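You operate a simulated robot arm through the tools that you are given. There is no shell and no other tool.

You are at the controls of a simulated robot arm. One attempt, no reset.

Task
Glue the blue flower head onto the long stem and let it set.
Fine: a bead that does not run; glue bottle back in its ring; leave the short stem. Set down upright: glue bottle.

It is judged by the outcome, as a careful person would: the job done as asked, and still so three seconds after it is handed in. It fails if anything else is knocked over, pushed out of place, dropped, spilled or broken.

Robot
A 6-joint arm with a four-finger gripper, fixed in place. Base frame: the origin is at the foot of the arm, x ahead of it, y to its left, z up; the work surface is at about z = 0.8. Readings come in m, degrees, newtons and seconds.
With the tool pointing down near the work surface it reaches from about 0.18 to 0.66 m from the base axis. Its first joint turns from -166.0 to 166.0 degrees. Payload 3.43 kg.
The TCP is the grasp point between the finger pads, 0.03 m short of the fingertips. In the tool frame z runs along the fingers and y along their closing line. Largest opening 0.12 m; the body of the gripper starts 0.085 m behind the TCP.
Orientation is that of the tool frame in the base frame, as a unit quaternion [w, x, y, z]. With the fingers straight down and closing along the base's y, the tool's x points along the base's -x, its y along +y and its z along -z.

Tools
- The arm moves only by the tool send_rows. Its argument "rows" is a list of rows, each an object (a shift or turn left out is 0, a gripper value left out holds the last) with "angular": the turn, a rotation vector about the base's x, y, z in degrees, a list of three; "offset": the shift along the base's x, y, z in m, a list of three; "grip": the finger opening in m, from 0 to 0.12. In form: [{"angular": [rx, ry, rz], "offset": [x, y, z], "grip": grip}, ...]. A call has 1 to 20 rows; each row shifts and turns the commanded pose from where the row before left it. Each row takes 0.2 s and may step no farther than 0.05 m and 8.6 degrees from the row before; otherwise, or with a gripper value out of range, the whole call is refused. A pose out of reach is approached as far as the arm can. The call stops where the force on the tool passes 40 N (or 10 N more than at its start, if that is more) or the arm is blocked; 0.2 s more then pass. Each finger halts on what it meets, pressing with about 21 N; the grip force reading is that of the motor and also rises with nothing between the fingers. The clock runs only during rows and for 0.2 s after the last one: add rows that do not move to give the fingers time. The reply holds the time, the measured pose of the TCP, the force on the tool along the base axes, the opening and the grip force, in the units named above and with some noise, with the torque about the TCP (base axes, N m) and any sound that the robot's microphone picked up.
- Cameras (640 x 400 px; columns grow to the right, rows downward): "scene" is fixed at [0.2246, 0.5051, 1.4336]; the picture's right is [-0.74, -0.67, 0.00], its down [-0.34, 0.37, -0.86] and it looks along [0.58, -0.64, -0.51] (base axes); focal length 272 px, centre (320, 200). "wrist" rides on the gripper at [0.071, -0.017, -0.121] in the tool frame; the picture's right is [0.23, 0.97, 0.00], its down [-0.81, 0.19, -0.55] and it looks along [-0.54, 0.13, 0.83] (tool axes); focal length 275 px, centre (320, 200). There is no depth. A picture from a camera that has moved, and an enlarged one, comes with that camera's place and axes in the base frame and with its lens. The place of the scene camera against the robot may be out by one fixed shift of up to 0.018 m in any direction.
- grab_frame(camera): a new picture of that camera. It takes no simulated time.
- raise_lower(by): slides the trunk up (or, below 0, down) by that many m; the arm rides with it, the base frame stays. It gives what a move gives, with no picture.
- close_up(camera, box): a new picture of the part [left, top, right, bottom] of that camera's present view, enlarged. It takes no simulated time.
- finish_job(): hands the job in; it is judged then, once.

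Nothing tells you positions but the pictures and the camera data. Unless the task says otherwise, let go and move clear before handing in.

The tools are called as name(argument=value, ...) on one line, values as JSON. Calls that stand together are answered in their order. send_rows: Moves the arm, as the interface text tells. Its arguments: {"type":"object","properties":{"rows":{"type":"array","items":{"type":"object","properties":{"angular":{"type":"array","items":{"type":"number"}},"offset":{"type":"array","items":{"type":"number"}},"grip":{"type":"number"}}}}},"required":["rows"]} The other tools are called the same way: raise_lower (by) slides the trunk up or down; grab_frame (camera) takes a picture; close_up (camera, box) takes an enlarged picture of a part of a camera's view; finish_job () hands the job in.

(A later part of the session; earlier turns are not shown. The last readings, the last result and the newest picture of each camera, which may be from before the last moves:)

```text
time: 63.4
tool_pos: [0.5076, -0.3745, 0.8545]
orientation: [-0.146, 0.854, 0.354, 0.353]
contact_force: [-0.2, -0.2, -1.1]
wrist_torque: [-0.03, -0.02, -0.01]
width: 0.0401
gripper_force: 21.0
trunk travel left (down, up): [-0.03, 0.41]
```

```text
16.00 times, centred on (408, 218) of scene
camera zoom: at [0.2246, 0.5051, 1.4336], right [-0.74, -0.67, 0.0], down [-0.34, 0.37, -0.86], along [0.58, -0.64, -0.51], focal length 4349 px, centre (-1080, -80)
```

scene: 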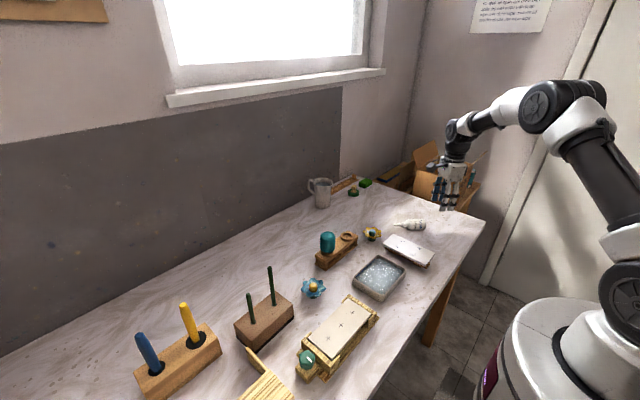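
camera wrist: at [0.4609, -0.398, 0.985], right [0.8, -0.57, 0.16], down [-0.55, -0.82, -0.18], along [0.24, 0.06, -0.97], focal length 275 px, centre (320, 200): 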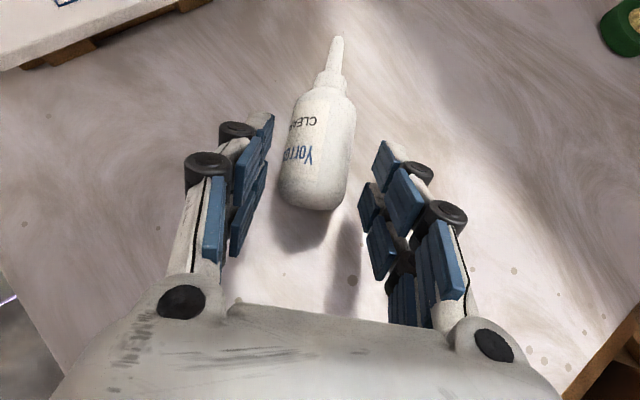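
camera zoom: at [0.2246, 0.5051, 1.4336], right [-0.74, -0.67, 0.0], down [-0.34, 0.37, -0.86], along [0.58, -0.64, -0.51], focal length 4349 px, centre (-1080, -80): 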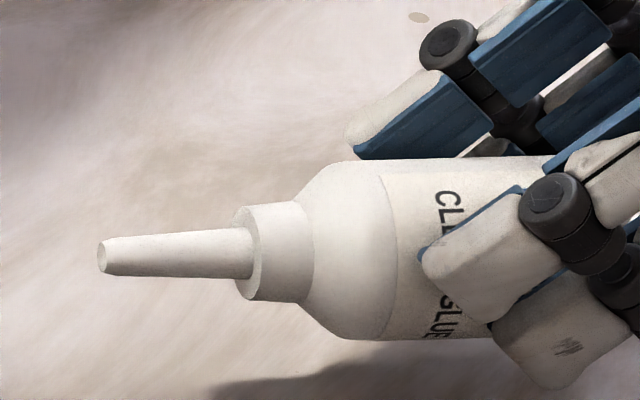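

No glue in or on the rack, and the nozzle is clean. I'll lift the bottle to about 1.05 m and bring the tool upright, which points the nozzle 45° down.

send_rows(rows=[{"offset": [0, 0, 0.03]}, {"offset": [0, 0, 0.04]}, {"offset": [0, 0, 0.04]}, {"offset": [0, 0, 0.04]}, {"offset": [0, 0, 0.04]}, {"angular": [-5.303, 5.303, 0]}, {"angular": [-5.303, 5.303, 0]}, {"angular": [-5.303, 5.303, 0]}, {"angular": [-5.303, 5.303, 0]}, {"angular": [-5.303, 5.303, 0]}, {"angular": [-5.303, 5.303, 0]}, {}])

grab_frame(camera="wrist")

close_up(camera="scene", box=[390, 100, 510, 230])

```text
time: 66.0
tool_pos: [0.5087, -0.3754, 1.0452]
orientation: [0.001, 0.924, 0.383, -0.001]
contact_force: [0.4, 0.2, -0.8]
wrist_torque: [-0.01, -0.05, 0.01]
width: 0.0402
gripper_force: 21.3
trunk travel left (down, up): [-0.03, 0.41]
```

```text
taken
camera wrist: at [0.5477, -0.3119, 1.1647], right [0.85, -0.53, 0.0], down [-0.44, -0.71, 0.55], along [-0.29, -0.47, -0.83], focal length 275 px, centre (320, 200)
```

wrist: 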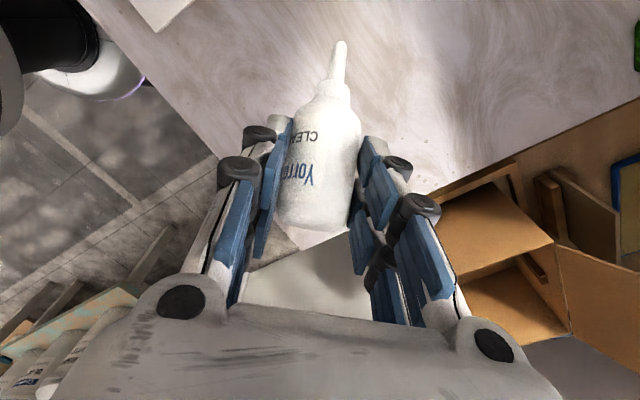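

```text
3.08 times, centred on (450, 165) of scene
camera zoom: at [0.2246, 0.5051, 1.4336], right [-0.74, -0.67, 0.0], down [-0.34, 0.37, -0.86], along [0.58, -0.64, -0.51], focal length 836 px, centre (-80, 308)
```

zoom: 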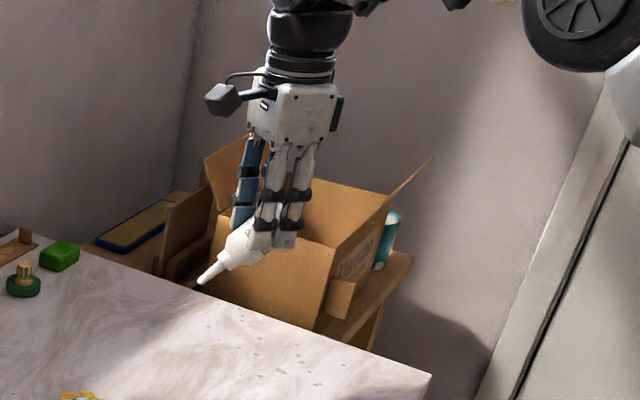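

No drip, and the tip is exactly where my model of the grip predicts. I'll swing over to the stem, turning the gripper back toward its normal heading, and stay well above everything.

send_rows(rows=[{"offset": [0.0043, 0.0308, 0.0033], "angular": [0, 0, 7.85]}, {"offset": [0.0043, 0.0308, 0.0033], "angular": [0, 0, 7.85]}, {"offset": [0.0043, 0.0308, 0.0033], "angular": [0, 0, 7.85]}, {"offset": [0.0043, 0.0308, 0.0033], "angular": [0, 0, 7.85]}, {"offset": [0.0043, 0.0308, 0.0033], "angular": [0, 0, 7.85]}, {"offset": [0.0043, 0.0308, 0.0033], "angular": [0, 0, 7.85]}, {"offset": [0.0043, 0.0308, 0.0033], "angular": [0, 0, 7.85]}, {"offset": [0.0043, 0.0308, 0.0033], "angular": [0, 0, 7.85]}, {"offset": [0.0043, 0.0308, 0.0033], "angular": [0, 0, 7.85]}, {"offset": [0.0043, 0.0308, 0.0033], "angular": [0, 0, 7.85]}])

close_up(camera="scene", box=[300, 60, 460, 260])

send_rows(rows=[{"offset": [0.0043, 0.0308, 0.0033], "angular": [0, 0, 7.85]}, {"offset": [0.0043, 0.0308, 0.0033], "angular": [0, 0, 7.85]}, {"offset": [0.0043, 0.0308, 0.0033], "angular": [0, 0, 7.85]}, {"offset": [0.0043, 0.0308, 0.0033], "angular": [0, 0, 7.85]}, {"offset": [0.0043, 0.0308, 0.0033], "angular": [0, 0, 7.85]}, {"offset": [0.0043, 0.0308, 0.0033], "angular": [0, 0, 7.85]}, {"offset": [0.0043, 0.0308, 0.0033], "angular": [0, 0, 7.85]}, {"offset": [0.0043, 0.0308, 0.0033], "angular": [0, 0, 7.85]}, {"offset": [0.0043, 0.0308, 0.0033], "angular": [0, 0, 7.85]}, {"offset": [0.0043, 0.0308, 0.0033], "angular": [0, 0, 7.85]}, {}])

grab_frame(camera="scene")

grab_frame(camera="wrist")

```text
time: 68.2
tool_pos: [0.5512, -0.067, 1.0778]
orientation: [0.0, 0.473, 0.881, 0.0]
contact_force: [0.4, 0.9, -1.3]
wrist_torque: [0.02, 0.05, 0.0]
width: 0.0401
gripper_force: 20.7
trunk travel left (down, up): [-0.03, 0.41]
```

```text
2.00 times, centred on (380, 160) of scene
camera zoom: at [0.2246, 0.5051, 1.4336], right [-0.74, -0.67, 0.0], down [-0.34, 0.37, -0.86], along [0.58, -0.64, -0.51], focal length 544 px, centre (200, 280)
```

zoom: 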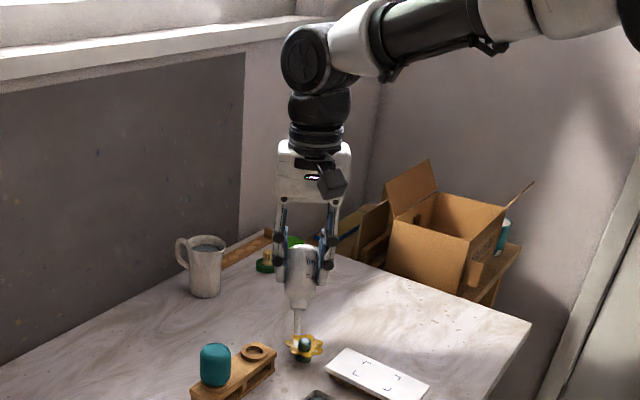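

```text
time: 70.6
tool_pos: [0.5942, 0.2406, 1.1114]
orientation: [0.0, -0.191, 0.981, 0.0]
contact_force: [0.5, 0.2, -0.5]
wrist_torque: [-0.04, -0.02, -0.03]
width: 0.0397
gripper_force: 20.8
trunk travel left (down, up): [-0.03, 0.41]
```

```text
taken
```

scene: 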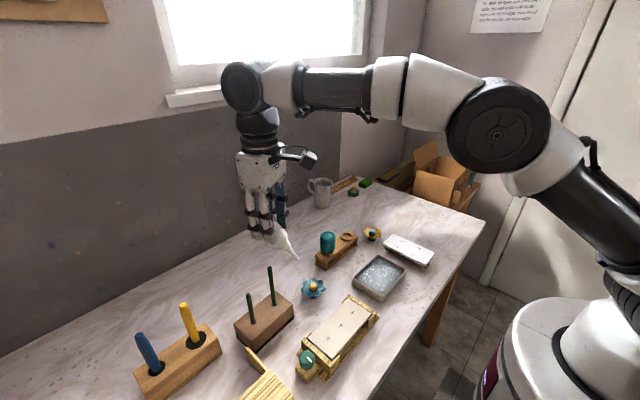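

```text
taken
camera wrist: at [0.5348, 0.1989, 1.2313], right [-0.58, 0.81, 0.0], down [0.68, 0.48, 0.55], along [0.45, 0.32, -0.83], focal length 275 px, centre (320, 200)
```

wrist: 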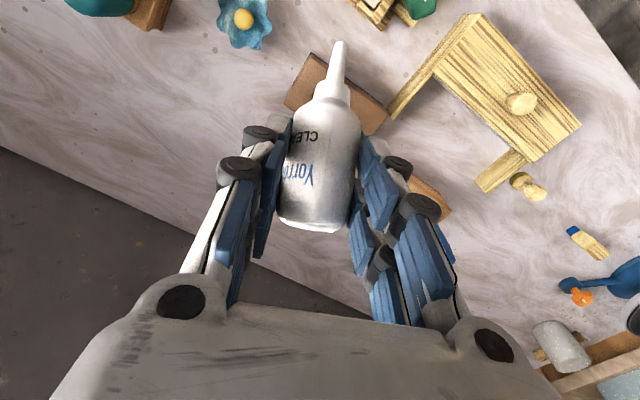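

No drip so far and the bottle hasn't slipped. I'll do the final 45° tilt, bringing the nozzle straight down about 3 cm above the stem tip.

send_rows(rows=[{"angular": [2.81, -6.95, 0]}, {"angular": [2.81, -6.95, 0]}, {"angular": [2.81, -6.95, 0]}, {"angular": [2.81, -6.95, 0]}, {"angular": [2.81, -6.95, 0]}, {"angular": [2.81, -6.95, 0]}, {}])

grab_frame(camera="wrist")

close_up(camera="scene", box=[210, 180, 330, 330])

close_up(camera="wrist", box=[260, 30, 400, 170])

```text
time: 72.2
tool_pos: [0.5929, 0.2408, 1.1104]
orientation: [0.376, -0.177, 0.907, 0.074]
contact_force: [0.1, -0.1, -0.3]
wrist_torque: [0.0, -0.03, -0.03]
width: 0.0404
gripper_force: 20.8
trunk travel left (down, up): [-0.03, 0.41]
```

```text
taken
camera wrist: at [0.4746, 0.1744, 1.1451], right [-0.52, 0.84, -0.16], down [0.1, 0.25, 0.96], along [0.85, 0.48, -0.21], focal length 275 px, centre (320, 200)
```

wrist: 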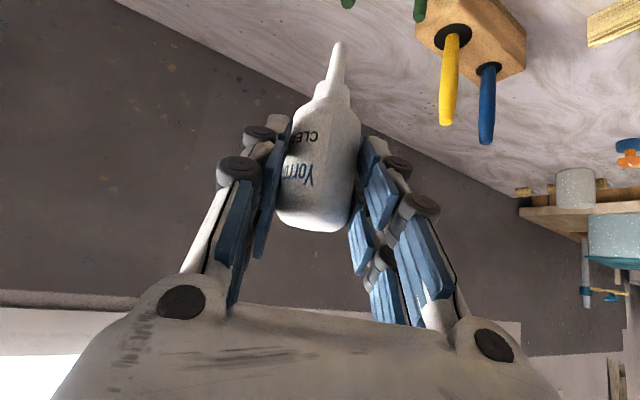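

```text
2.67 times, centred on (270, 255) of scene
camera zoom: at [0.2246, 0.5051, 1.4336], right [-0.74, -0.67, 0.0], down [-0.34, 0.37, -0.86], along [0.58, -0.64, -0.51], focal length 725 px, centre (453, 53)
```

zoom: 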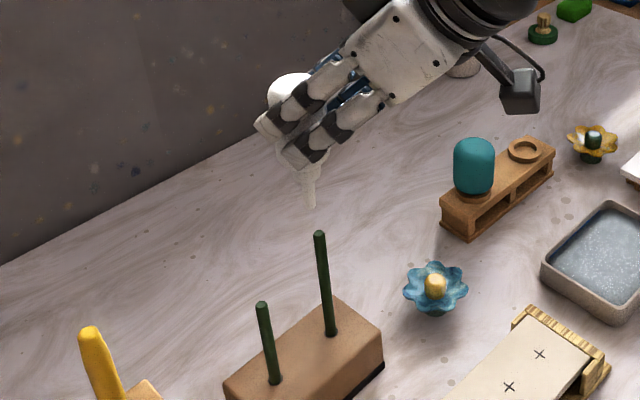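

```text
2.86 times, centred on (330, 100) of wrist
camera zoom: at [0.4746, 0.1744, 1.1451], right [-0.52, 0.84, -0.16], down [0.1, 0.25, 0.96], along [0.85, 0.48, -0.21], focal length 786 px, centre (291, 486)
```

zoom: 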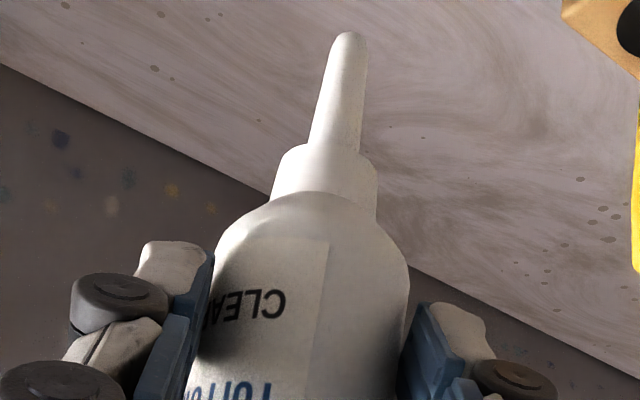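

The nozzle points straight down with no drip. Both stems are at the top edge of the wrist view, so I'll zoom there and on the scene view to measure the offset.

close_up(camera="wrist", box=[290, 0, 450, 100])

close_up(camera="scene", box=[240, 220, 300, 290])

```text
4.00 times, centred on (370, 50) of wrist
camera zoom: at [0.4746, 0.1744, 1.1451], right [-0.52, 0.84, -0.16], down [0.1, 0.25, 0.96], along [0.85, 0.48, -0.21], focal length 1101 px, centre (120, 800)
```

zoom: 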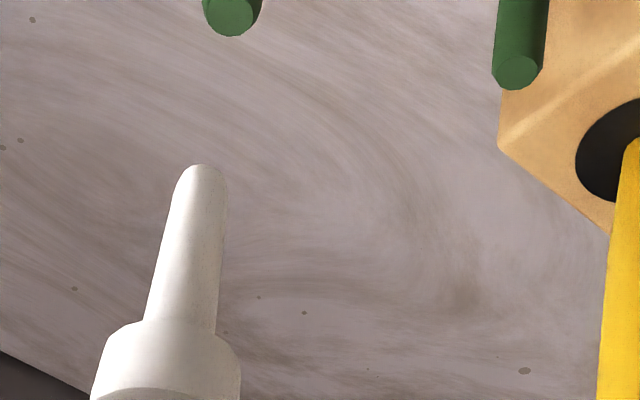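

```text
5.71 times, centred on (270, 255) of scene
camera zoom: at [0.2246, 0.5051, 1.4336], right [-0.74, -0.67, 0.0], down [-0.34, 0.37, -0.86], along [0.58, -0.64, -0.51], focal length 1553 px, centre (606, -114)
```

zoom: 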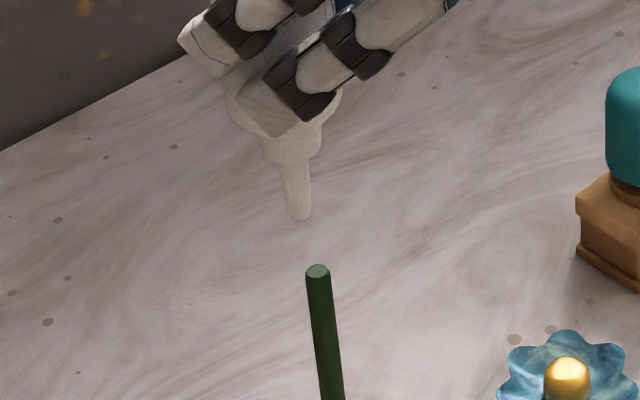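

The nozzle is within about 2–3 mm of the stem axis and 3 cm above it. I'll nudge it to centre, drop most of the way and re-measure.

send_rows(rows=[{"offset": [-0.0011, -0.0006, -0.007]}, {"offset": [-0.0011, -0.0006, -0.007]}, {"offset": [0, 0, -0.006]}, {}])

close_up(camera="wrist", box=[290, 0, 450, 100])

close_up(camera="scene", box=[250, 235, 290, 285])

```text
time: 73.2
tool_pos: [0.5915, 0.2387, 1.0905]
orientation: [0.375, -0.176, 0.907, 0.073]
contact_force: [-0.3, 0.4, -1.5]
wrist_torque: [-0.04, 0.01, 0.0]
width: 0.0401
gripper_force: 20.5
trunk travel left (down, up): [-0.03, 0.41]
```

```text
4.00 times, centred on (370, 50) of wrist
camera zoom: at [0.473, 0.1729, 1.1255], right [-0.52, 0.84, -0.16], down [0.1, 0.25, 0.96], along [0.85, 0.48, -0.21], focal length 1101 px, centre (120, 800)
```

zoom: 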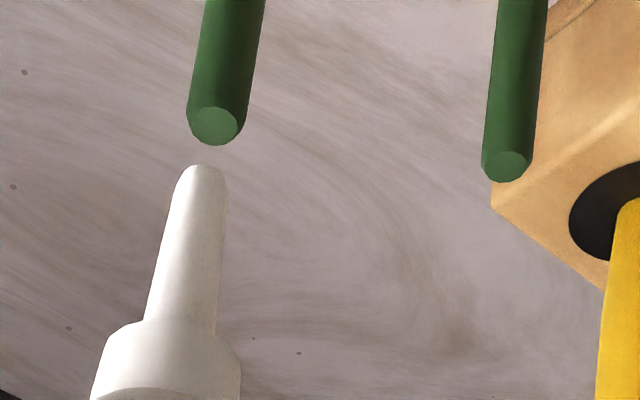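

```text
8.00 times, centred on (270, 260) of scene
camera zoom: at [0.2246, 0.5051, 1.4336], right [-0.74, -0.67, 0.0], down [-0.34, 0.37, -0.86], along [0.58, -0.64, -0.51], focal length 2174 px, centre (720, -280)
```

zoom: 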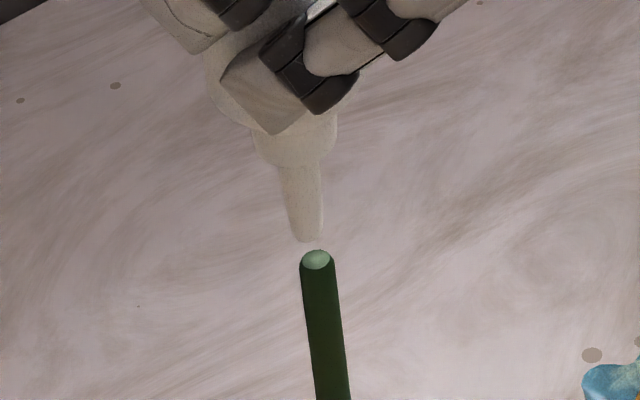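

Alignment is within 2 mm and the gap is about 8 mm. I'll correct slightly and lower to leave about 2 mm.

send_rows(rows=[{"offset": [-0.0013, -0.0007, -0.003]}, {"offset": [0, 0, -0.0025]}, {}])

close_up(camera="wrist", box=[300, 0, 380, 60])

close_up(camera="scene", box=[255, 245, 285, 285])

```text
time: 74.0
tool_pos: [0.5906, 0.239, 1.0851]
orientation: [0.376, -0.177, 0.907, 0.074]
contact_force: [0.9, 0.3, -0.3]
wrist_torque: [-0.01, -0.02, 0.03]
width: 0.04
gripper_force: 20.8
trunk travel left (down, up): [-0.03, 0.41]
```

```text
6.67 times, centred on (340, 30) of wrist
camera zoom: at [0.472, 0.1726, 1.1192], right [-0.52, 0.84, -0.16], down [0.1, 0.25, 0.96], along [0.85, 0.48, -0.21], focal length 1835 px, centre (187, 1333)
```

zoom: 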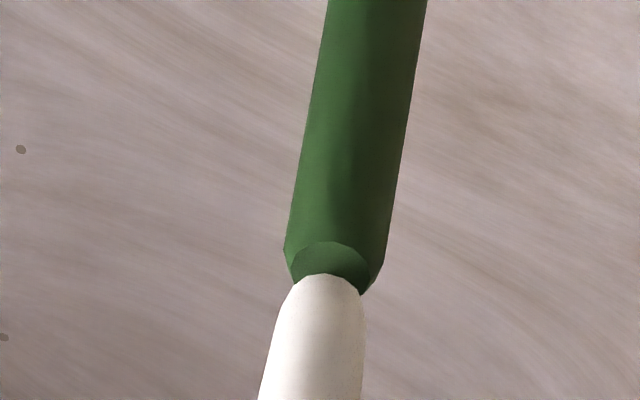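

```text
10.00 times, centred on (270, 265) of scene
camera zoom: at [0.2246, 0.5051, 1.4336], right [-0.74, -0.67, 0.0], down [-0.34, 0.37, -0.86], along [0.58, -0.64, -0.51], focal length 2718 px, centre (820, -450)
```

zoom: 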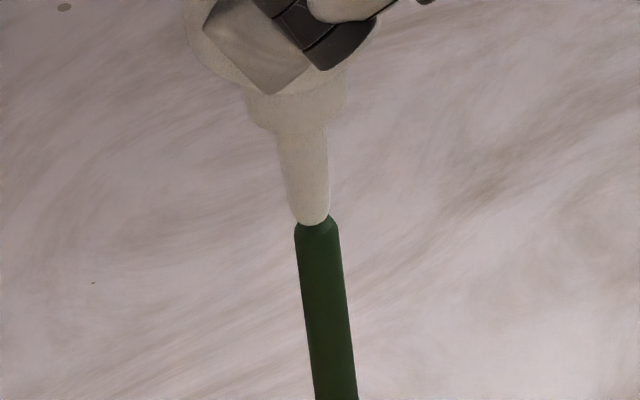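

The nozzle is centred a millimetre or two above the stem tip, with no contact force. Now I'll give a brief squeeze and look.

send_rows(rows=[{"grip": 0.036}])

close_up(camera="wrist", box=[300, 0, 380, 60])

close_up(camera="scene", box=[255, 245, 285, 285])

```text
time: 74.4
tool_pos: [0.5904, 0.2376, 1.0847]
orientation: [0.376, -0.177, 0.907, 0.073]
contact_force: [-0.4, -0.2, -1.5]
wrist_torque: [0.02, 0.02, -0.01]
width: 0.0401
gripper_force: 21.0
trunk travel left (down, up): [-0.03, 0.41]
```

```text
6.67 times, centred on (340, 30) of wrist
camera zoom: at [0.4721, 0.1726, 1.1193], right [-0.52, 0.84, -0.16], down [0.1, 0.25, 0.96], along [0.85, 0.48, -0.21], focal length 1835 px, centre (187, 1333)
```

zoom: 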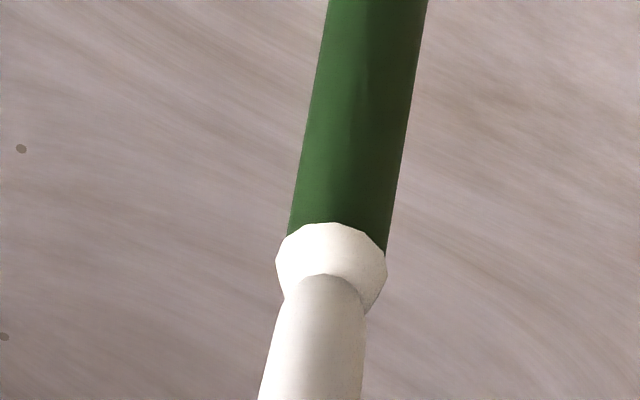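

```text
10.00 times, centred on (270, 265) of scene
camera zoom: at [0.2246, 0.5051, 1.4336], right [-0.74, -0.67, 0.0], down [-0.34, 0.37, -0.86], along [0.58, -0.64, -0.51], focal length 2718 px, centre (820, -450)
```

zoom: 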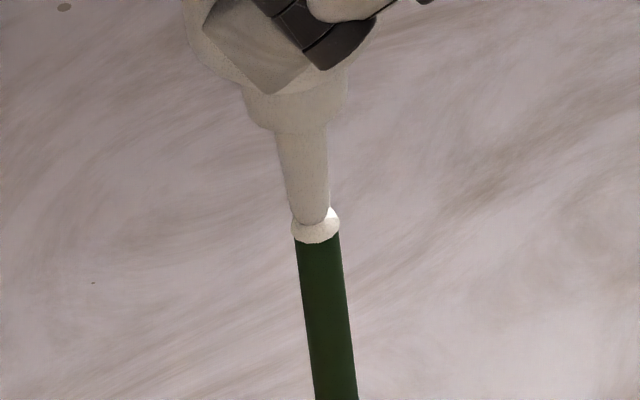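

A good bead has formed, covering the tip. I'll stop the squeeze and lift straight off so it doesn't run.

send_rows(rows=[{"offset": [0, 0, 0.03], "grip": 0.038}])

close_up(camera="wrist", box=[290, 0, 450, 100])

close_up(camera="scene", box=[250, 230, 290, 290])

```text
time: 74.8
tool_pos: [0.5905, 0.2396, 1.1161]
orientation: [0.375, -0.177, 0.907, 0.072]
contact_force: [0.1, 0.4, 0.4]
wrist_torque: [0.0, 0.01, -0.04]
width: 0.0403
gripper_force: 21.1
trunk travel left (down, up): [-0.03, 0.41]
```

```text
4.00 times, centred on (370, 50) of wrist
camera zoom: at [0.4725, 0.1733, 1.1501], right [-0.52, 0.84, -0.16], down [0.1, 0.25, 0.96], along [0.85, 0.48, -0.21], focal length 1101 px, centre (120, 800)
```

zoom: 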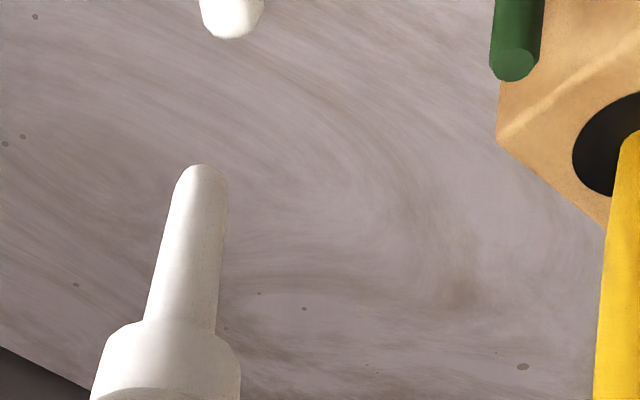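

```text
6.67 times, centred on (270, 260) of scene
camera zoom: at [0.2246, 0.5051, 1.4336], right [-0.74, -0.67, 0.0], down [-0.34, 0.37, -0.86], along [0.58, -0.64, -0.51], focal length 1812 px, centre (653, -200)
```

zoom: 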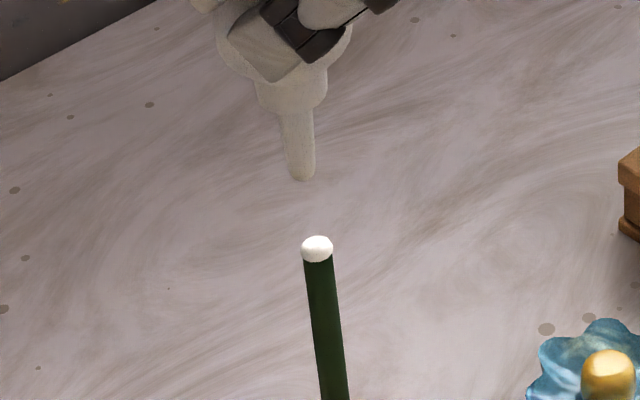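

The bead is neat and holding, and the nozzle isn't dripping. I'll take the bottle back over its ring, staying high above the teal bottle.

send_rows(rows=[{"offset": [0.0044, -0.042, 0.0025], "angular": [0, 0, -3.84]}, {"offset": [0.0044, -0.042, 0.0025], "angular": [0, 0, -3.84]}, {"offset": [0.0044, -0.042, 0.0025], "angular": [0, 0, -3.84]}, {"offset": [0.0044, -0.042, 0.0025], "angular": [0, 0, -3.84]}, {"offset": [0.0044, -0.042, 0.0025], "angular": [0, 0, -3.84]}, {"offset": [0.0044, -0.042, 0.0025], "angular": [0, 0, -3.84]}, {"offset": [0.0044, -0.042, 0.0025], "angular": [0, 0, -3.84]}, {"offset": [0.0044, -0.042, 0.0025], "angular": [0, 0, -3.84]}, {}])

send_rows(rows=[{"offset": [0, 0, -0.04]}, {"offset": [0, 0, -0.04]}, {"offset": [0, 0, -0.04]}, {"offset": [0, 0, -0.02]}, {}])

grab_frame(camera="wrist")

close_up(camera="scene", box=[300, 170, 380, 270])

close_up(camera="scene", box=[250, 250, 290, 290])

```text
time: 76.8
tool_pos: [0.6253, -0.0985, 1.1362]
orientation: [0.381, 0.07, 0.921, -0.029]
contact_force: [0.0, -0.8, 0.2]
wrist_torque: [0.02, 0.0, 0.02]
width: 0.0401
gripper_force: 21.2
trunk travel left (down, up): [-0.03, 0.41]
```

```text
time: 78.0
tool_pos: [0.6256, -0.0982, 0.995]
orientation: [0.381, 0.069, 0.921, -0.028]
contact_force: [1.0, -0.7, -0.4]
wrist_torque: [0.0, 0.02, 0.0]
width: 0.0402
gripper_force: 21.4
trunk travel left (down, up): [-0.03, 0.41]
```

```text
taken
camera wrist: at [0.4903, -0.0922, 1.0283], right [-0.01, 0.99, -0.16], down [0.21, 0.16, 0.96], along [0.98, -0.02, -0.21], focal length 275 px, centre (320, 200)
```

wrist: 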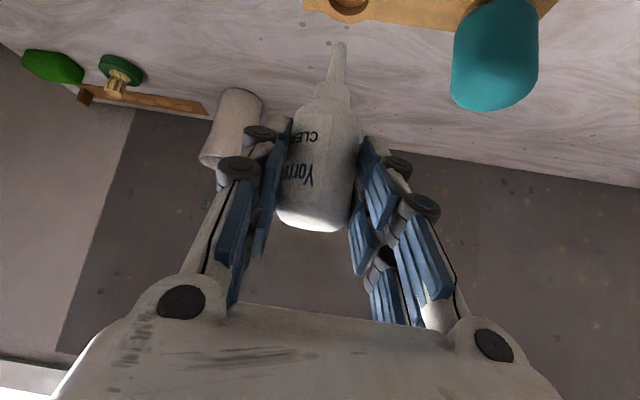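

```text
4.00 times, centred on (340, 220) of scene
camera zoom: at [0.2246, 0.5051, 1.4336], right [-0.74, -0.67, 0.0], down [-0.34, 0.37, -0.86], along [0.58, -0.64, -0.51], focal length 1087 px, centre (240, 120)
```

zoom: 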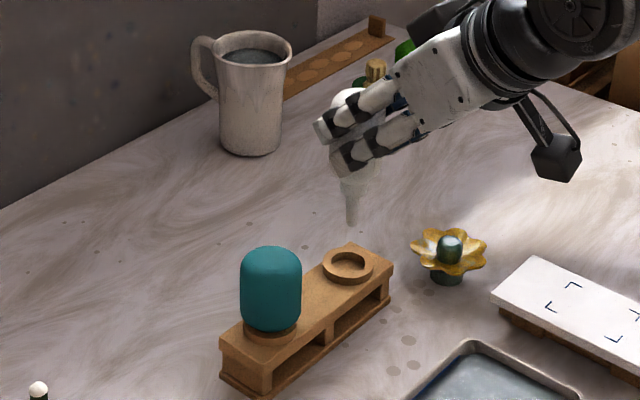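

```text
10.00 times, centred on (270, 270) of scene
camera zoom: at [0.2246, 0.5051, 1.4336], right [-0.74, -0.67, 0.0], down [-0.34, 0.37, -0.86], along [0.58, -0.64, -0.51], focal length 2718 px, centre (820, -500)
```

zoom: 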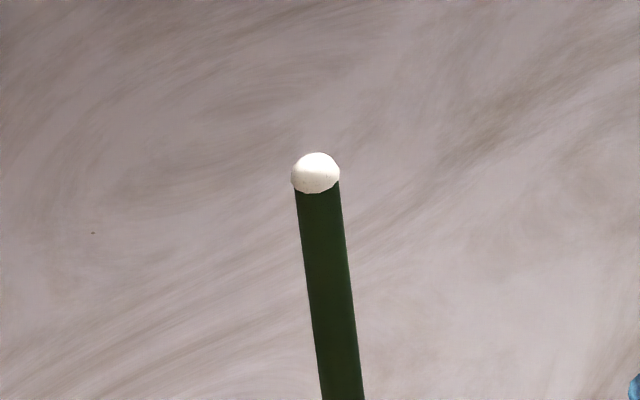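

send_rows(rows=[{"offset": [0, 0, -0.012]}, {}])

close_up(camera="wrist", box=[280, 0, 440, 100])

close_up(camera="scene", box=[330, 205, 370, 255])

```text
time: 78.6
tool_pos: [0.6267, -0.0967, 0.9834]
orientation: [0.382, 0.07, 0.921, -0.029]
contact_force: [-0.2, 0.5, -1.1]
wrist_torque: [-0.02, 0.0, 0.02]
width: 0.04
gripper_force: 21.6
trunk travel left (down, up): [-0.03, 0.41]
```

```text
4.00 times, centred on (360, 50) of wrist
camera zoom: at [0.4903, -0.093, 1.0173], right [-0.01, 0.99, -0.16], down [0.21, 0.16, 0.96], along [0.98, -0.02, -0.21], focal length 1101 px, centre (160, 800)
```

zoom: 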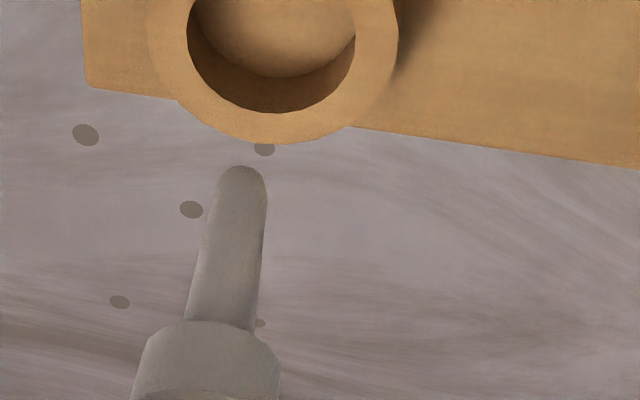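

```text
8.00 times, centred on (350, 230) of scene
camera zoom: at [0.2246, 0.5051, 1.4336], right [-0.74, -0.67, 0.0], down [-0.34, 0.37, -0.86], along [0.58, -0.64, -0.51], focal length 2174 px, centre (80, -40)
```

zoom: 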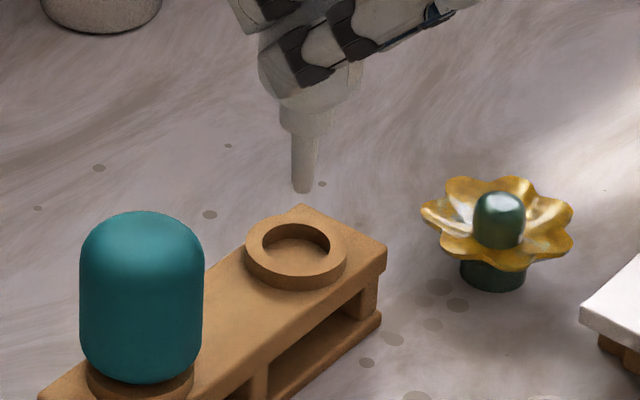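

The nozzle is about 2 mm short of the ring centre. I'll correct that and lower it into the ring.

send_rows(rows=[{"offset": [0.0015, 0, -0.015]}, {"offset": [0, 0, -0.015]}, {"offset": [0, 0, -0.015]}, {}])

close_up(camera="wrist", box=[260, 0, 420, 100])

close_up(camera="scene", box=[330, 205, 370, 255])

```text
time: 79.6
tool_pos: [0.6294, -0.0979, 0.9401]
orientation: [0.381, 0.069, 0.921, -0.029]
contact_force: [-0.1, -0.6, -0.4]
wrist_torque: [-0.02, 0.05, 0.0]
width: 0.0401
gripper_force: 20.8
trunk travel left (down, up): [-0.03, 0.41]
```

```text
4.00 times, centred on (340, 50) of wrist
camera zoom: at [0.4931, -0.093, 0.9729], right [-0.01, 0.99, -0.16], down [0.21, 0.16, 0.96], along [0.98, -0.02, -0.21], focal length 1101 px, centre (240, 800)
```

zoom: 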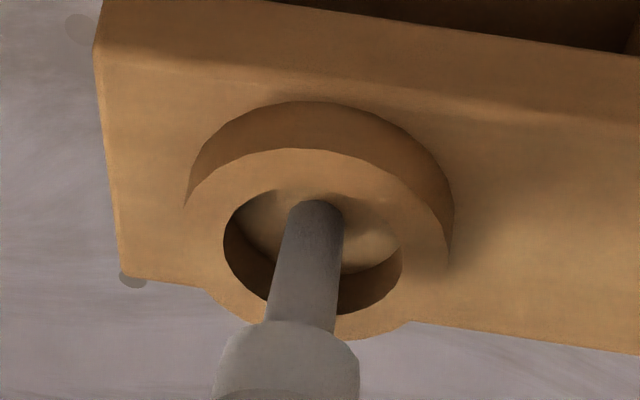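

```text
8.00 times, centred on (350, 230) of scene
camera zoom: at [0.2246, 0.5051, 1.4336], right [-0.74, -0.67, 0.0], down [-0.34, 0.37, -0.86], along [0.58, -0.64, -0.51], focal length 2174 px, centre (80, -40)
```

zoom: 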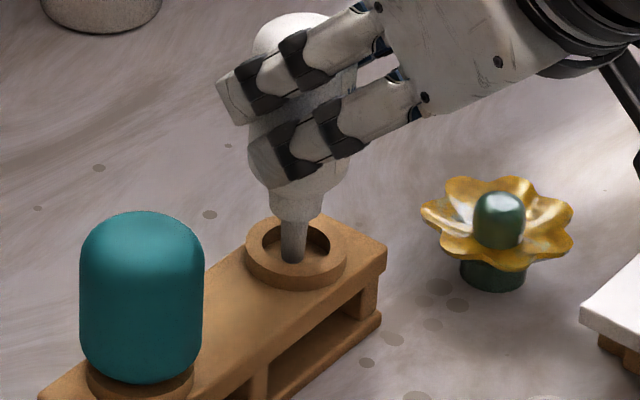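

The nozzle has entered the ring, well centred. I'll continue down in small steps, watching for contact.

send_rows(rows=[{"offset": [0, 0, -0.008]}, {"offset": [0, 0, -0.008]}, {}])

close_up(camera="wrist", box=[260, 0, 420, 100])

close_up(camera="scene", box=[330, 205, 370, 255])

```text
time: 80.4
tool_pos: [0.628, -0.0972, 0.9234]
orientation: [0.382, 0.071, 0.921, -0.029]
contact_force: [-0.1, 0.4, -1.0]
wrist_torque: [0.01, 0.03, -0.02]
width: 0.0401
gripper_force: 20.9
trunk travel left (down, up): [-0.03, 0.41]
```

```text
4.00 times, centred on (340, 50) of wrist
camera zoom: at [0.4927, -0.0933, 0.9565], right [-0.01, 0.99, -0.16], down [0.21, 0.16, 0.96], along [0.98, -0.02, -0.21], focal length 1101 px, centre (240, 800)
```

zoom: 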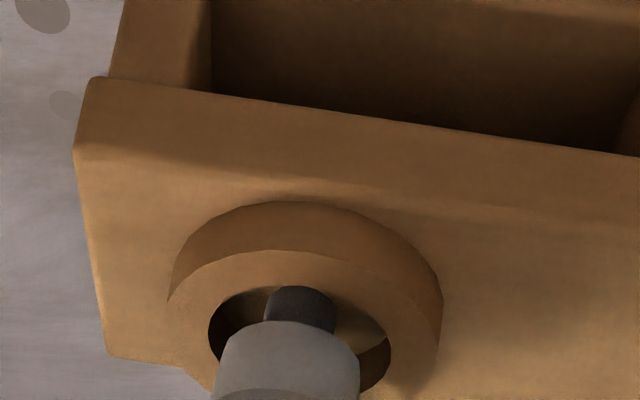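

```text
8.00 times, centred on (350, 230) of scene
camera zoom: at [0.2246, 0.5051, 1.4336], right [-0.74, -0.67, 0.0], down [-0.34, 0.37, -0.86], along [0.58, -0.64, -0.51], focal length 2174 px, centre (80, -40)
```

zoom: 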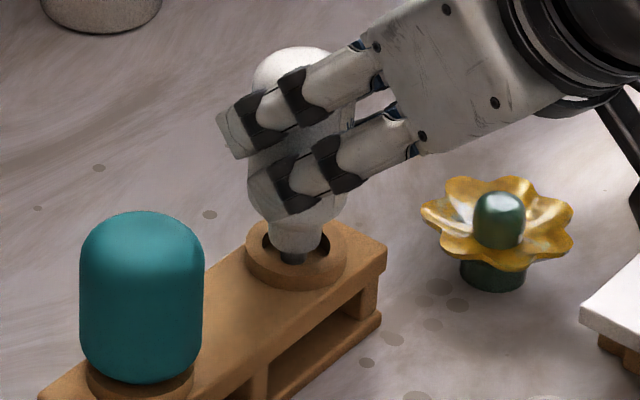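

send_rows(rows=[{"offset": [0, 0, -0.005]}, {"offset": [0, 0, -0.004]}, {}])

send_rows(rows=[{"offset": [0, 0, -0.003]}, {}])

close_up(camera="scene", box=[330, 205, 370, 255])

```text
time: 81.2
tool_pos: [0.6278, -0.0982, 0.913]
orientation: [0.382, 0.069, 0.921, -0.029]
contact_force: [0.0, -0.8, -0.7]
wrist_torque: [0.01, 0.02, -0.05]
width: 0.0401
gripper_force: 21.3
trunk travel left (down, up): [-0.03, 0.41]
```

```text
time: 81.8
tool_pos: [0.6276, -0.0998, 0.9104]
orientation: [0.382, 0.07, 0.921, -0.03]
contact_force: [0.4, 0.0, -1.0]
wrist_torque: [-0.01, 0.02, -0.01]
width: 0.0401
gripper_force: 21.1
trunk travel left (down, up): [-0.03, 0.41]
```

```text
8.00 times, centred on (350, 230) of scene
camera zoom: at [0.2246, 0.5051, 1.4336], right [-0.74, -0.67, 0.0], down [-0.34, 0.37, -0.86], along [0.58, -0.64, -0.51], focal length 2174 px, centre (80, -40)
```

zoom: 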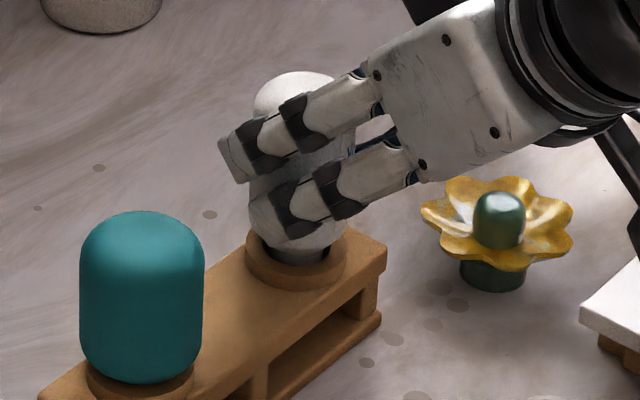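

send_rows(rows=[{"offset": [0, 0, -0.003]}, {}])

send_rows(rows=[{"offset": [0, 0, -0.002]}, {}])

close_up(camera="scene", box=[330, 205, 370, 255])

grab_frame(camera="wrist")

```text
time: 82.4
tool_pos: [0.6274, -0.0978, 0.9084]
orientation: [0.381, 0.07, 0.921, -0.029]
contact_force: [0.8, -0.6, -0.6]
wrist_torque: [0.01, 0.0, -0.03]
width: 0.0401
gripper_force: 21.1
trunk travel left (down, up): [-0.03, 0.41]
```

```text
time: 83.0
tool_pos: [0.628, -0.0983, 0.9075]
orientation: [0.384, 0.07, 0.92, -0.029]
contact_force: [-3.5, 0.5, 10.5]
wrist_torque: [-0.06, 0.1, 0.0]
width: 0.0403
gripper_force: 21.2
trunk travel left (down, up): [-0.03, 0.41]
```

```text
8.00 times, centred on (350, 230) of scene
camera zoom: at [0.2246, 0.5051, 1.4336], right [-0.74, -0.67, 0.0], down [-0.34, 0.37, -0.86], along [0.58, -0.64, -0.51], focal length 2174 px, centre (80, -40)
```

zoom: 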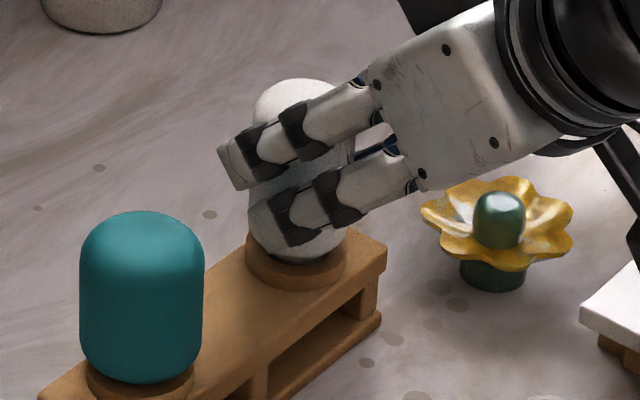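

```text
taken
camera wrist: at [0.4916, -0.0936, 0.9406], right [-0.01, 0.99, -0.16], down [0.21, 0.16, 0.96], along [0.98, -0.02, -0.21], focal length 275 px, centre (320, 200)
```

wrist: 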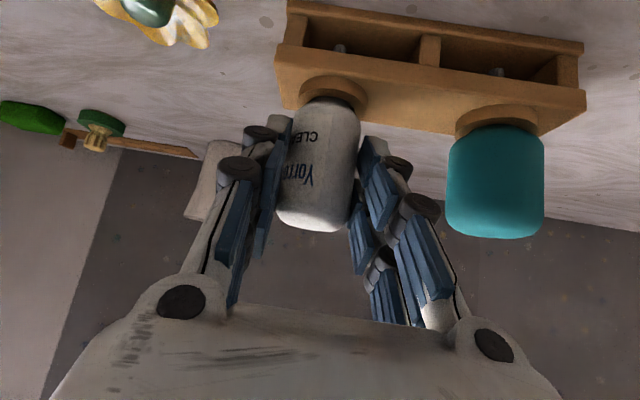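

The bottle is seated: 10 N upward, and the nozzle shows under the rack as before. I'll ease off the side force and release slowly.

send_rows(rows=[{"offset": [-0.001, 0, 0.0008]}, {}])

send_rows(rows=[{"grip": 0.0395}, {"grip": 0.041}, {"grip": 0.044}, {"grip": 0.05}, {"grip": 0.062}, {}, {}])

grab_frame(camera="wrist")

close_up(camera="scene", box=[310, 195, 370, 275])

```text
time: 83.6
tool_pos: [0.6257, -0.0976, 0.9074]
orientation: [0.384, 0.07, 0.92, -0.029]
contact_force: [3.8, -0.8, 9.5]
wrist_torque: [-0.07, -0.51, -0.04]
width: 0.04
gripper_force: 20.6
trunk travel left (down, up): [-0.03, 0.41]
```

```text
time: 85.2
tool_pos: [0.6261, -0.0964, 0.9066]
orientation: [0.381, 0.07, 0.921, -0.029]
contact_force: [-0.9, 0.5, 0.0]
wrist_torque: [0.01, 0.03, -0.02]
width: 0.0623
gripper_force: 0.0
trunk travel left (down, up): [-0.03, 0.41]
```

```text
taken
camera wrist: at [0.4904, -0.0934, 0.9399], right [-0.01, 0.99, -0.16], down [0.21, 0.16, 0.96], along [0.98, -0.02, -0.21], focal length 275 px, centre (320, 200)
```

wrist: 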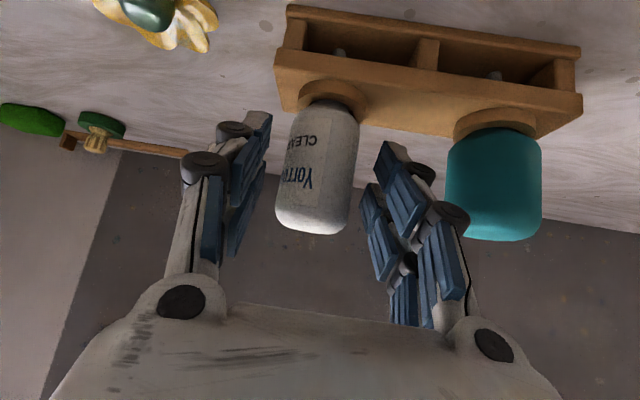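

```text
5.00 times, centred on (340, 235) of scene
camera zoom: at [0.2246, 0.5051, 1.4336], right [-0.74, -0.67, 0.0], down [-0.34, 0.37, -0.86], along [0.58, -0.64, -0.51], focal length 1359 px, centre (220, 25)
```

zoom: 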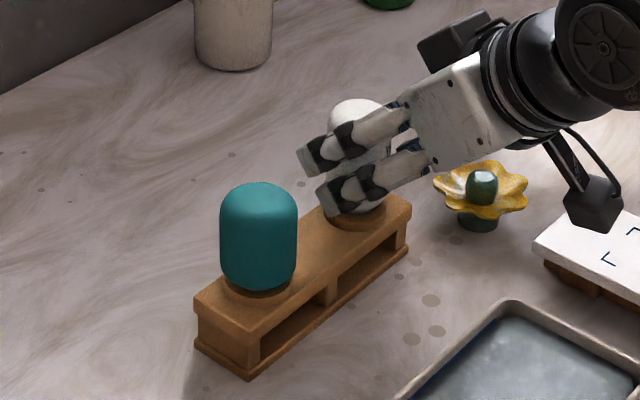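

The bottle stands upright in its ring on its own. I'll withdraw straight back along the fingers, then bring the tool vertical again.

send_rows(rows=[{"offset": [-0.0105, 0.0016, 0.0106]}, {"offset": [-0.021, 0.0032, 0.0212]}, {"offset": [-0.021, 0.0032, 0.0212]}, {"offset": [-0.021, 0.0032, 0.0212]}, {"offset": [-0.021, 0.0032, 0.0212]}, {"offset": [0, 0, 0.03]}, {"angular": [1.13, 7.41, 0]}, {"angular": [1.13, 7.41, 0]}, {"angular": [1.13, 7.41, 0]}, {"angular": [1.13, 7.41, 0]}, {"angular": [1.13, 7.41, 0]}, {"angular": [1.13, 7.41, 0]}, {}])

grab_frame(camera="scene")

close_up(camera="scene", box=[305, 205, 370, 275])

grab_frame(camera="wrist")

close_up(camera="scene", box=[250, 250, 290, 290])

```text
time: 88.0
tool_pos: [0.5305, -0.0831, 1.0332]
orientation: [-0.001, 0.076, 0.997, -0.001]
contact_force: [0.7, 0.6, -0.4]
wrist_torque: [-0.01, 0.03, 0.02]
width: 0.062
gripper_force: 0.1
trunk travel left (down, up): [-0.03, 0.41]
```

```text
taken
```

scene: 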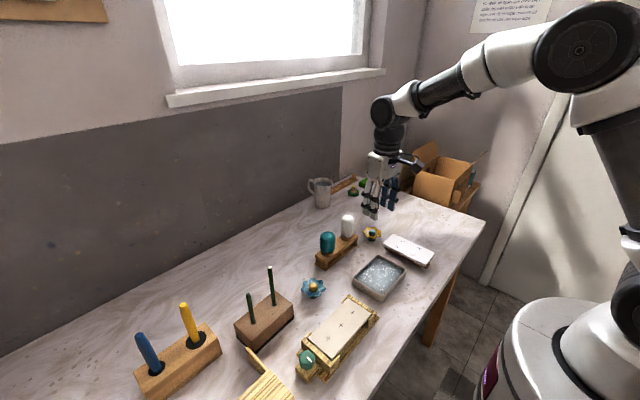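

```text
5.71 times, centred on (338, 240) of scene
camera zoom: at [0.2246, 0.5051, 1.4336], right [-0.74, -0.67, 0.0], down [-0.34, 0.37, -0.86], along [0.58, -0.64, -0.51], focal length 1553 px, centre (220, -29)
```

zoom: 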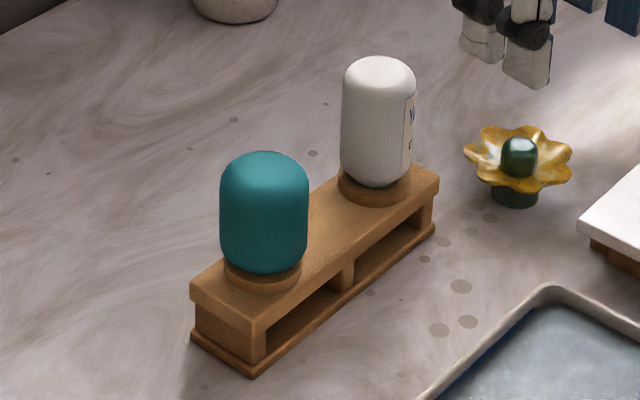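

```text
taken
camera wrist: at [0.4588, -0.0889, 1.1515], right [-0.08, 1.0, 0.0], down [0.83, 0.07, 0.55], along [0.55, 0.04, -0.83], focal length 275 px, centre (320, 200)
```

wrist: 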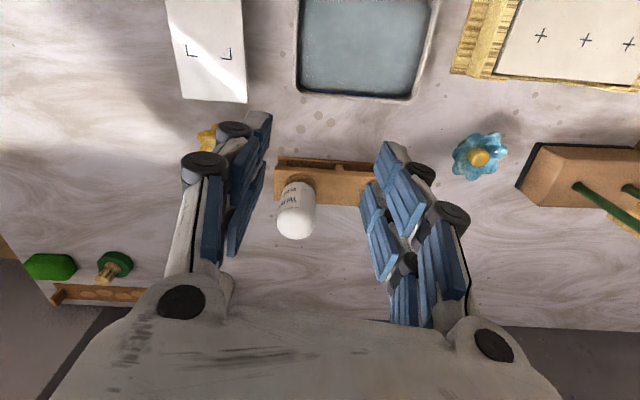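

```text
10.00 times, centred on (270, 270) of scene
camera zoom: at [0.2246, 0.5051, 1.4336], right [-0.74, -0.67, 0.0], down [-0.34, 0.37, -0.86], along [0.58, -0.64, -0.51], focal length 2718 px, centre (820, -500)
```

zoom: 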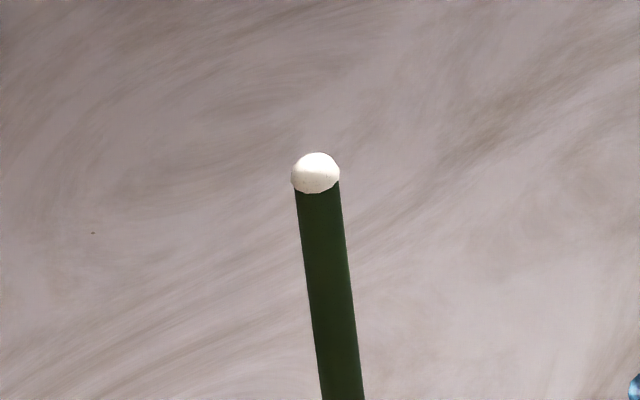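

The rack hasn't moved and the bead is unchanged. Next I'll go above the blue flower head with the fingers narrowed to measure its centre knob.

send_rows(rows=[{"offset": [0.005, 0.0426, 0], "angular": [0, 0, 1.736], "grip": 0.05}, {"offset": [0.005, 0.0426, 0], "angular": [0, 0, 1.736]}, {"offset": [0.005, 0.0426, 0], "angular": [0, 0, 1.736]}, {"offset": [0.005, 0.0426, 0], "angular": [0, 0, 1.736]}, {"offset": [0.005, 0.0426, 0], "angular": [0, 0, 1.736]}, {}])

grab_frame(camera="wrist")

close_up(camera="wrist", box=[260, 60, 380, 160])

```text
time: 89.4
tool_pos: [0.557, 0.1323, 1.0314]
orientation: [0.0, 0.0, 1.0, 0.0]
contact_force: [0.9, 0.0, -0.4]
wrist_torque: [-0.07, 0.02, 0.0]
width: 0.0501
gripper_force: 0.1
trunk travel left (down, up): [-0.03, 0.41]
```

```text
taken
camera wrist: at [0.4856, 0.1161, 1.1518], right [-0.23, 0.97, 0.0], down [0.81, 0.19, 0.55], along [0.54, 0.13, -0.83], focal length 275 px, centre (320, 200)
```

wrist: 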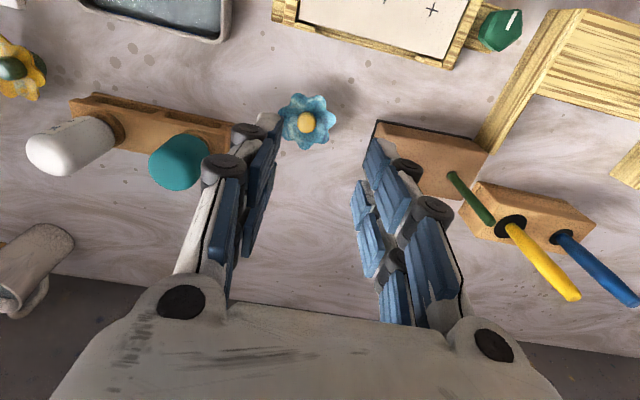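

```text
4.00 times, centred on (320, 110) of wrist
camera zoom: at [0.4856, 0.1161, 1.1518], right [-0.23, 0.97, 0.0], down [0.81, 0.19, 0.55], along [0.54, 0.13, -0.83], focal length 1101 px, centre (320, 560)
```

zoom: 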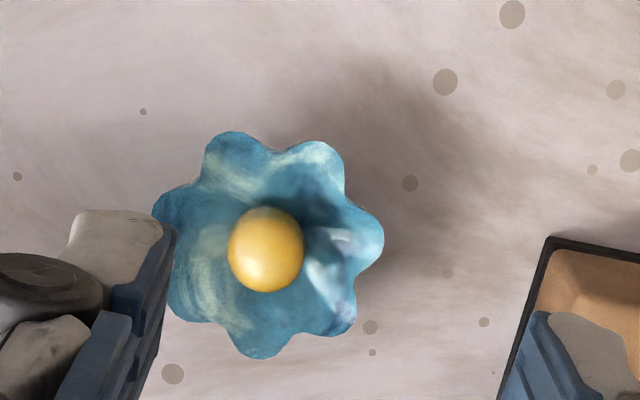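

The knob triangulates to about (0.591, 0.126) with its top around z = 0.84, knob about 22 mm across. I'll move above it and lower to refine.

send_rows(rows=[{"offset": [0.017, -0.003, -0.03]}, {"offset": [0.017, -0.003, -0.03]}, {"offset": [0, 0, -0.03]}, {"offset": [0, 0, -0.03]}, {}])

grab_frame(camera="wrist")

close_up(camera="wrist", box=[260, 60, 380, 160])

close_up(camera="scene", box=[285, 250, 345, 310])

```text
time: 90.6
tool_pos: [0.5913, 0.1242, 0.9113]
orientation: [0.0, 0.0, 1.0, -0.001]
contact_force: [0.4, 0.9, 0.3]
wrist_torque: [-0.01, 0.01, -0.03]
width: 0.05
gripper_force: 0.1
trunk travel left (down, up): [-0.03, 0.41]
```

```text
taken
camera wrist: at [0.5207, 0.1083, 1.0304], right [-0.23, 0.97, 0.0], down [0.81, 0.19, 0.55], along [0.54, 0.13, -0.83], focal length 275 px, centre (320, 200)
```

wrist: 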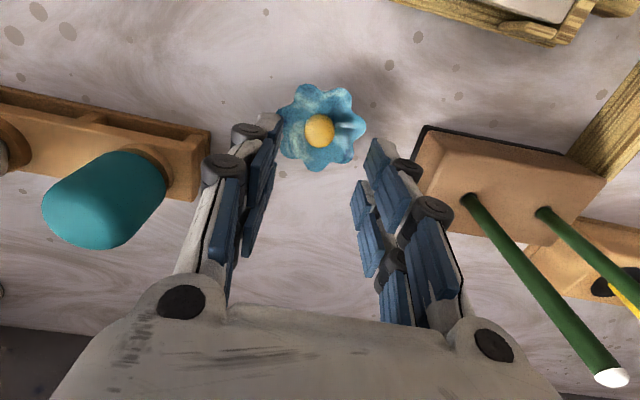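

```text
4.00 times, centred on (320, 110) of wrist
camera zoom: at [0.5207, 0.1083, 1.0304], right [-0.23, 0.97, 0.0], down [0.81, 0.19, 0.55], along [0.54, 0.13, -0.83], focal length 1101 px, centre (320, 560)
```

zoom: 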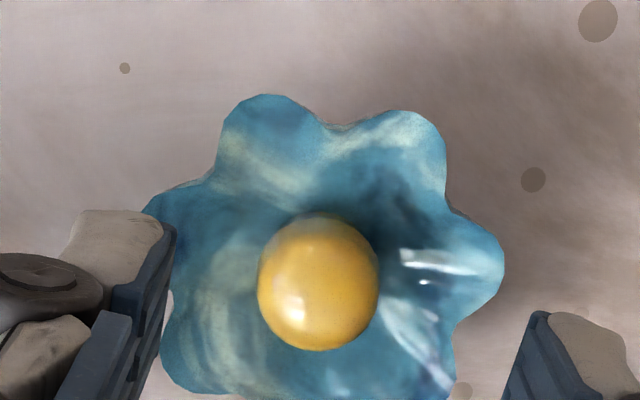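

```text
6.67 times, centred on (315, 280) of scene
camera zoom: at [0.2246, 0.5051, 1.4336], right [-0.74, -0.67, 0.0], down [-0.34, 0.37, -0.86], along [0.58, -0.64, -0.51], focal length 1812 px, centre (353, -333)
```

zoom: 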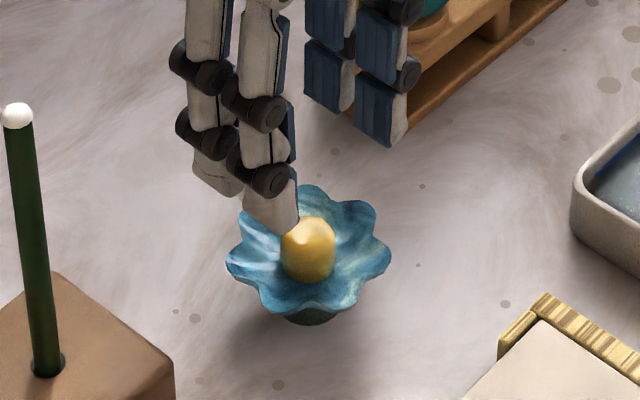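

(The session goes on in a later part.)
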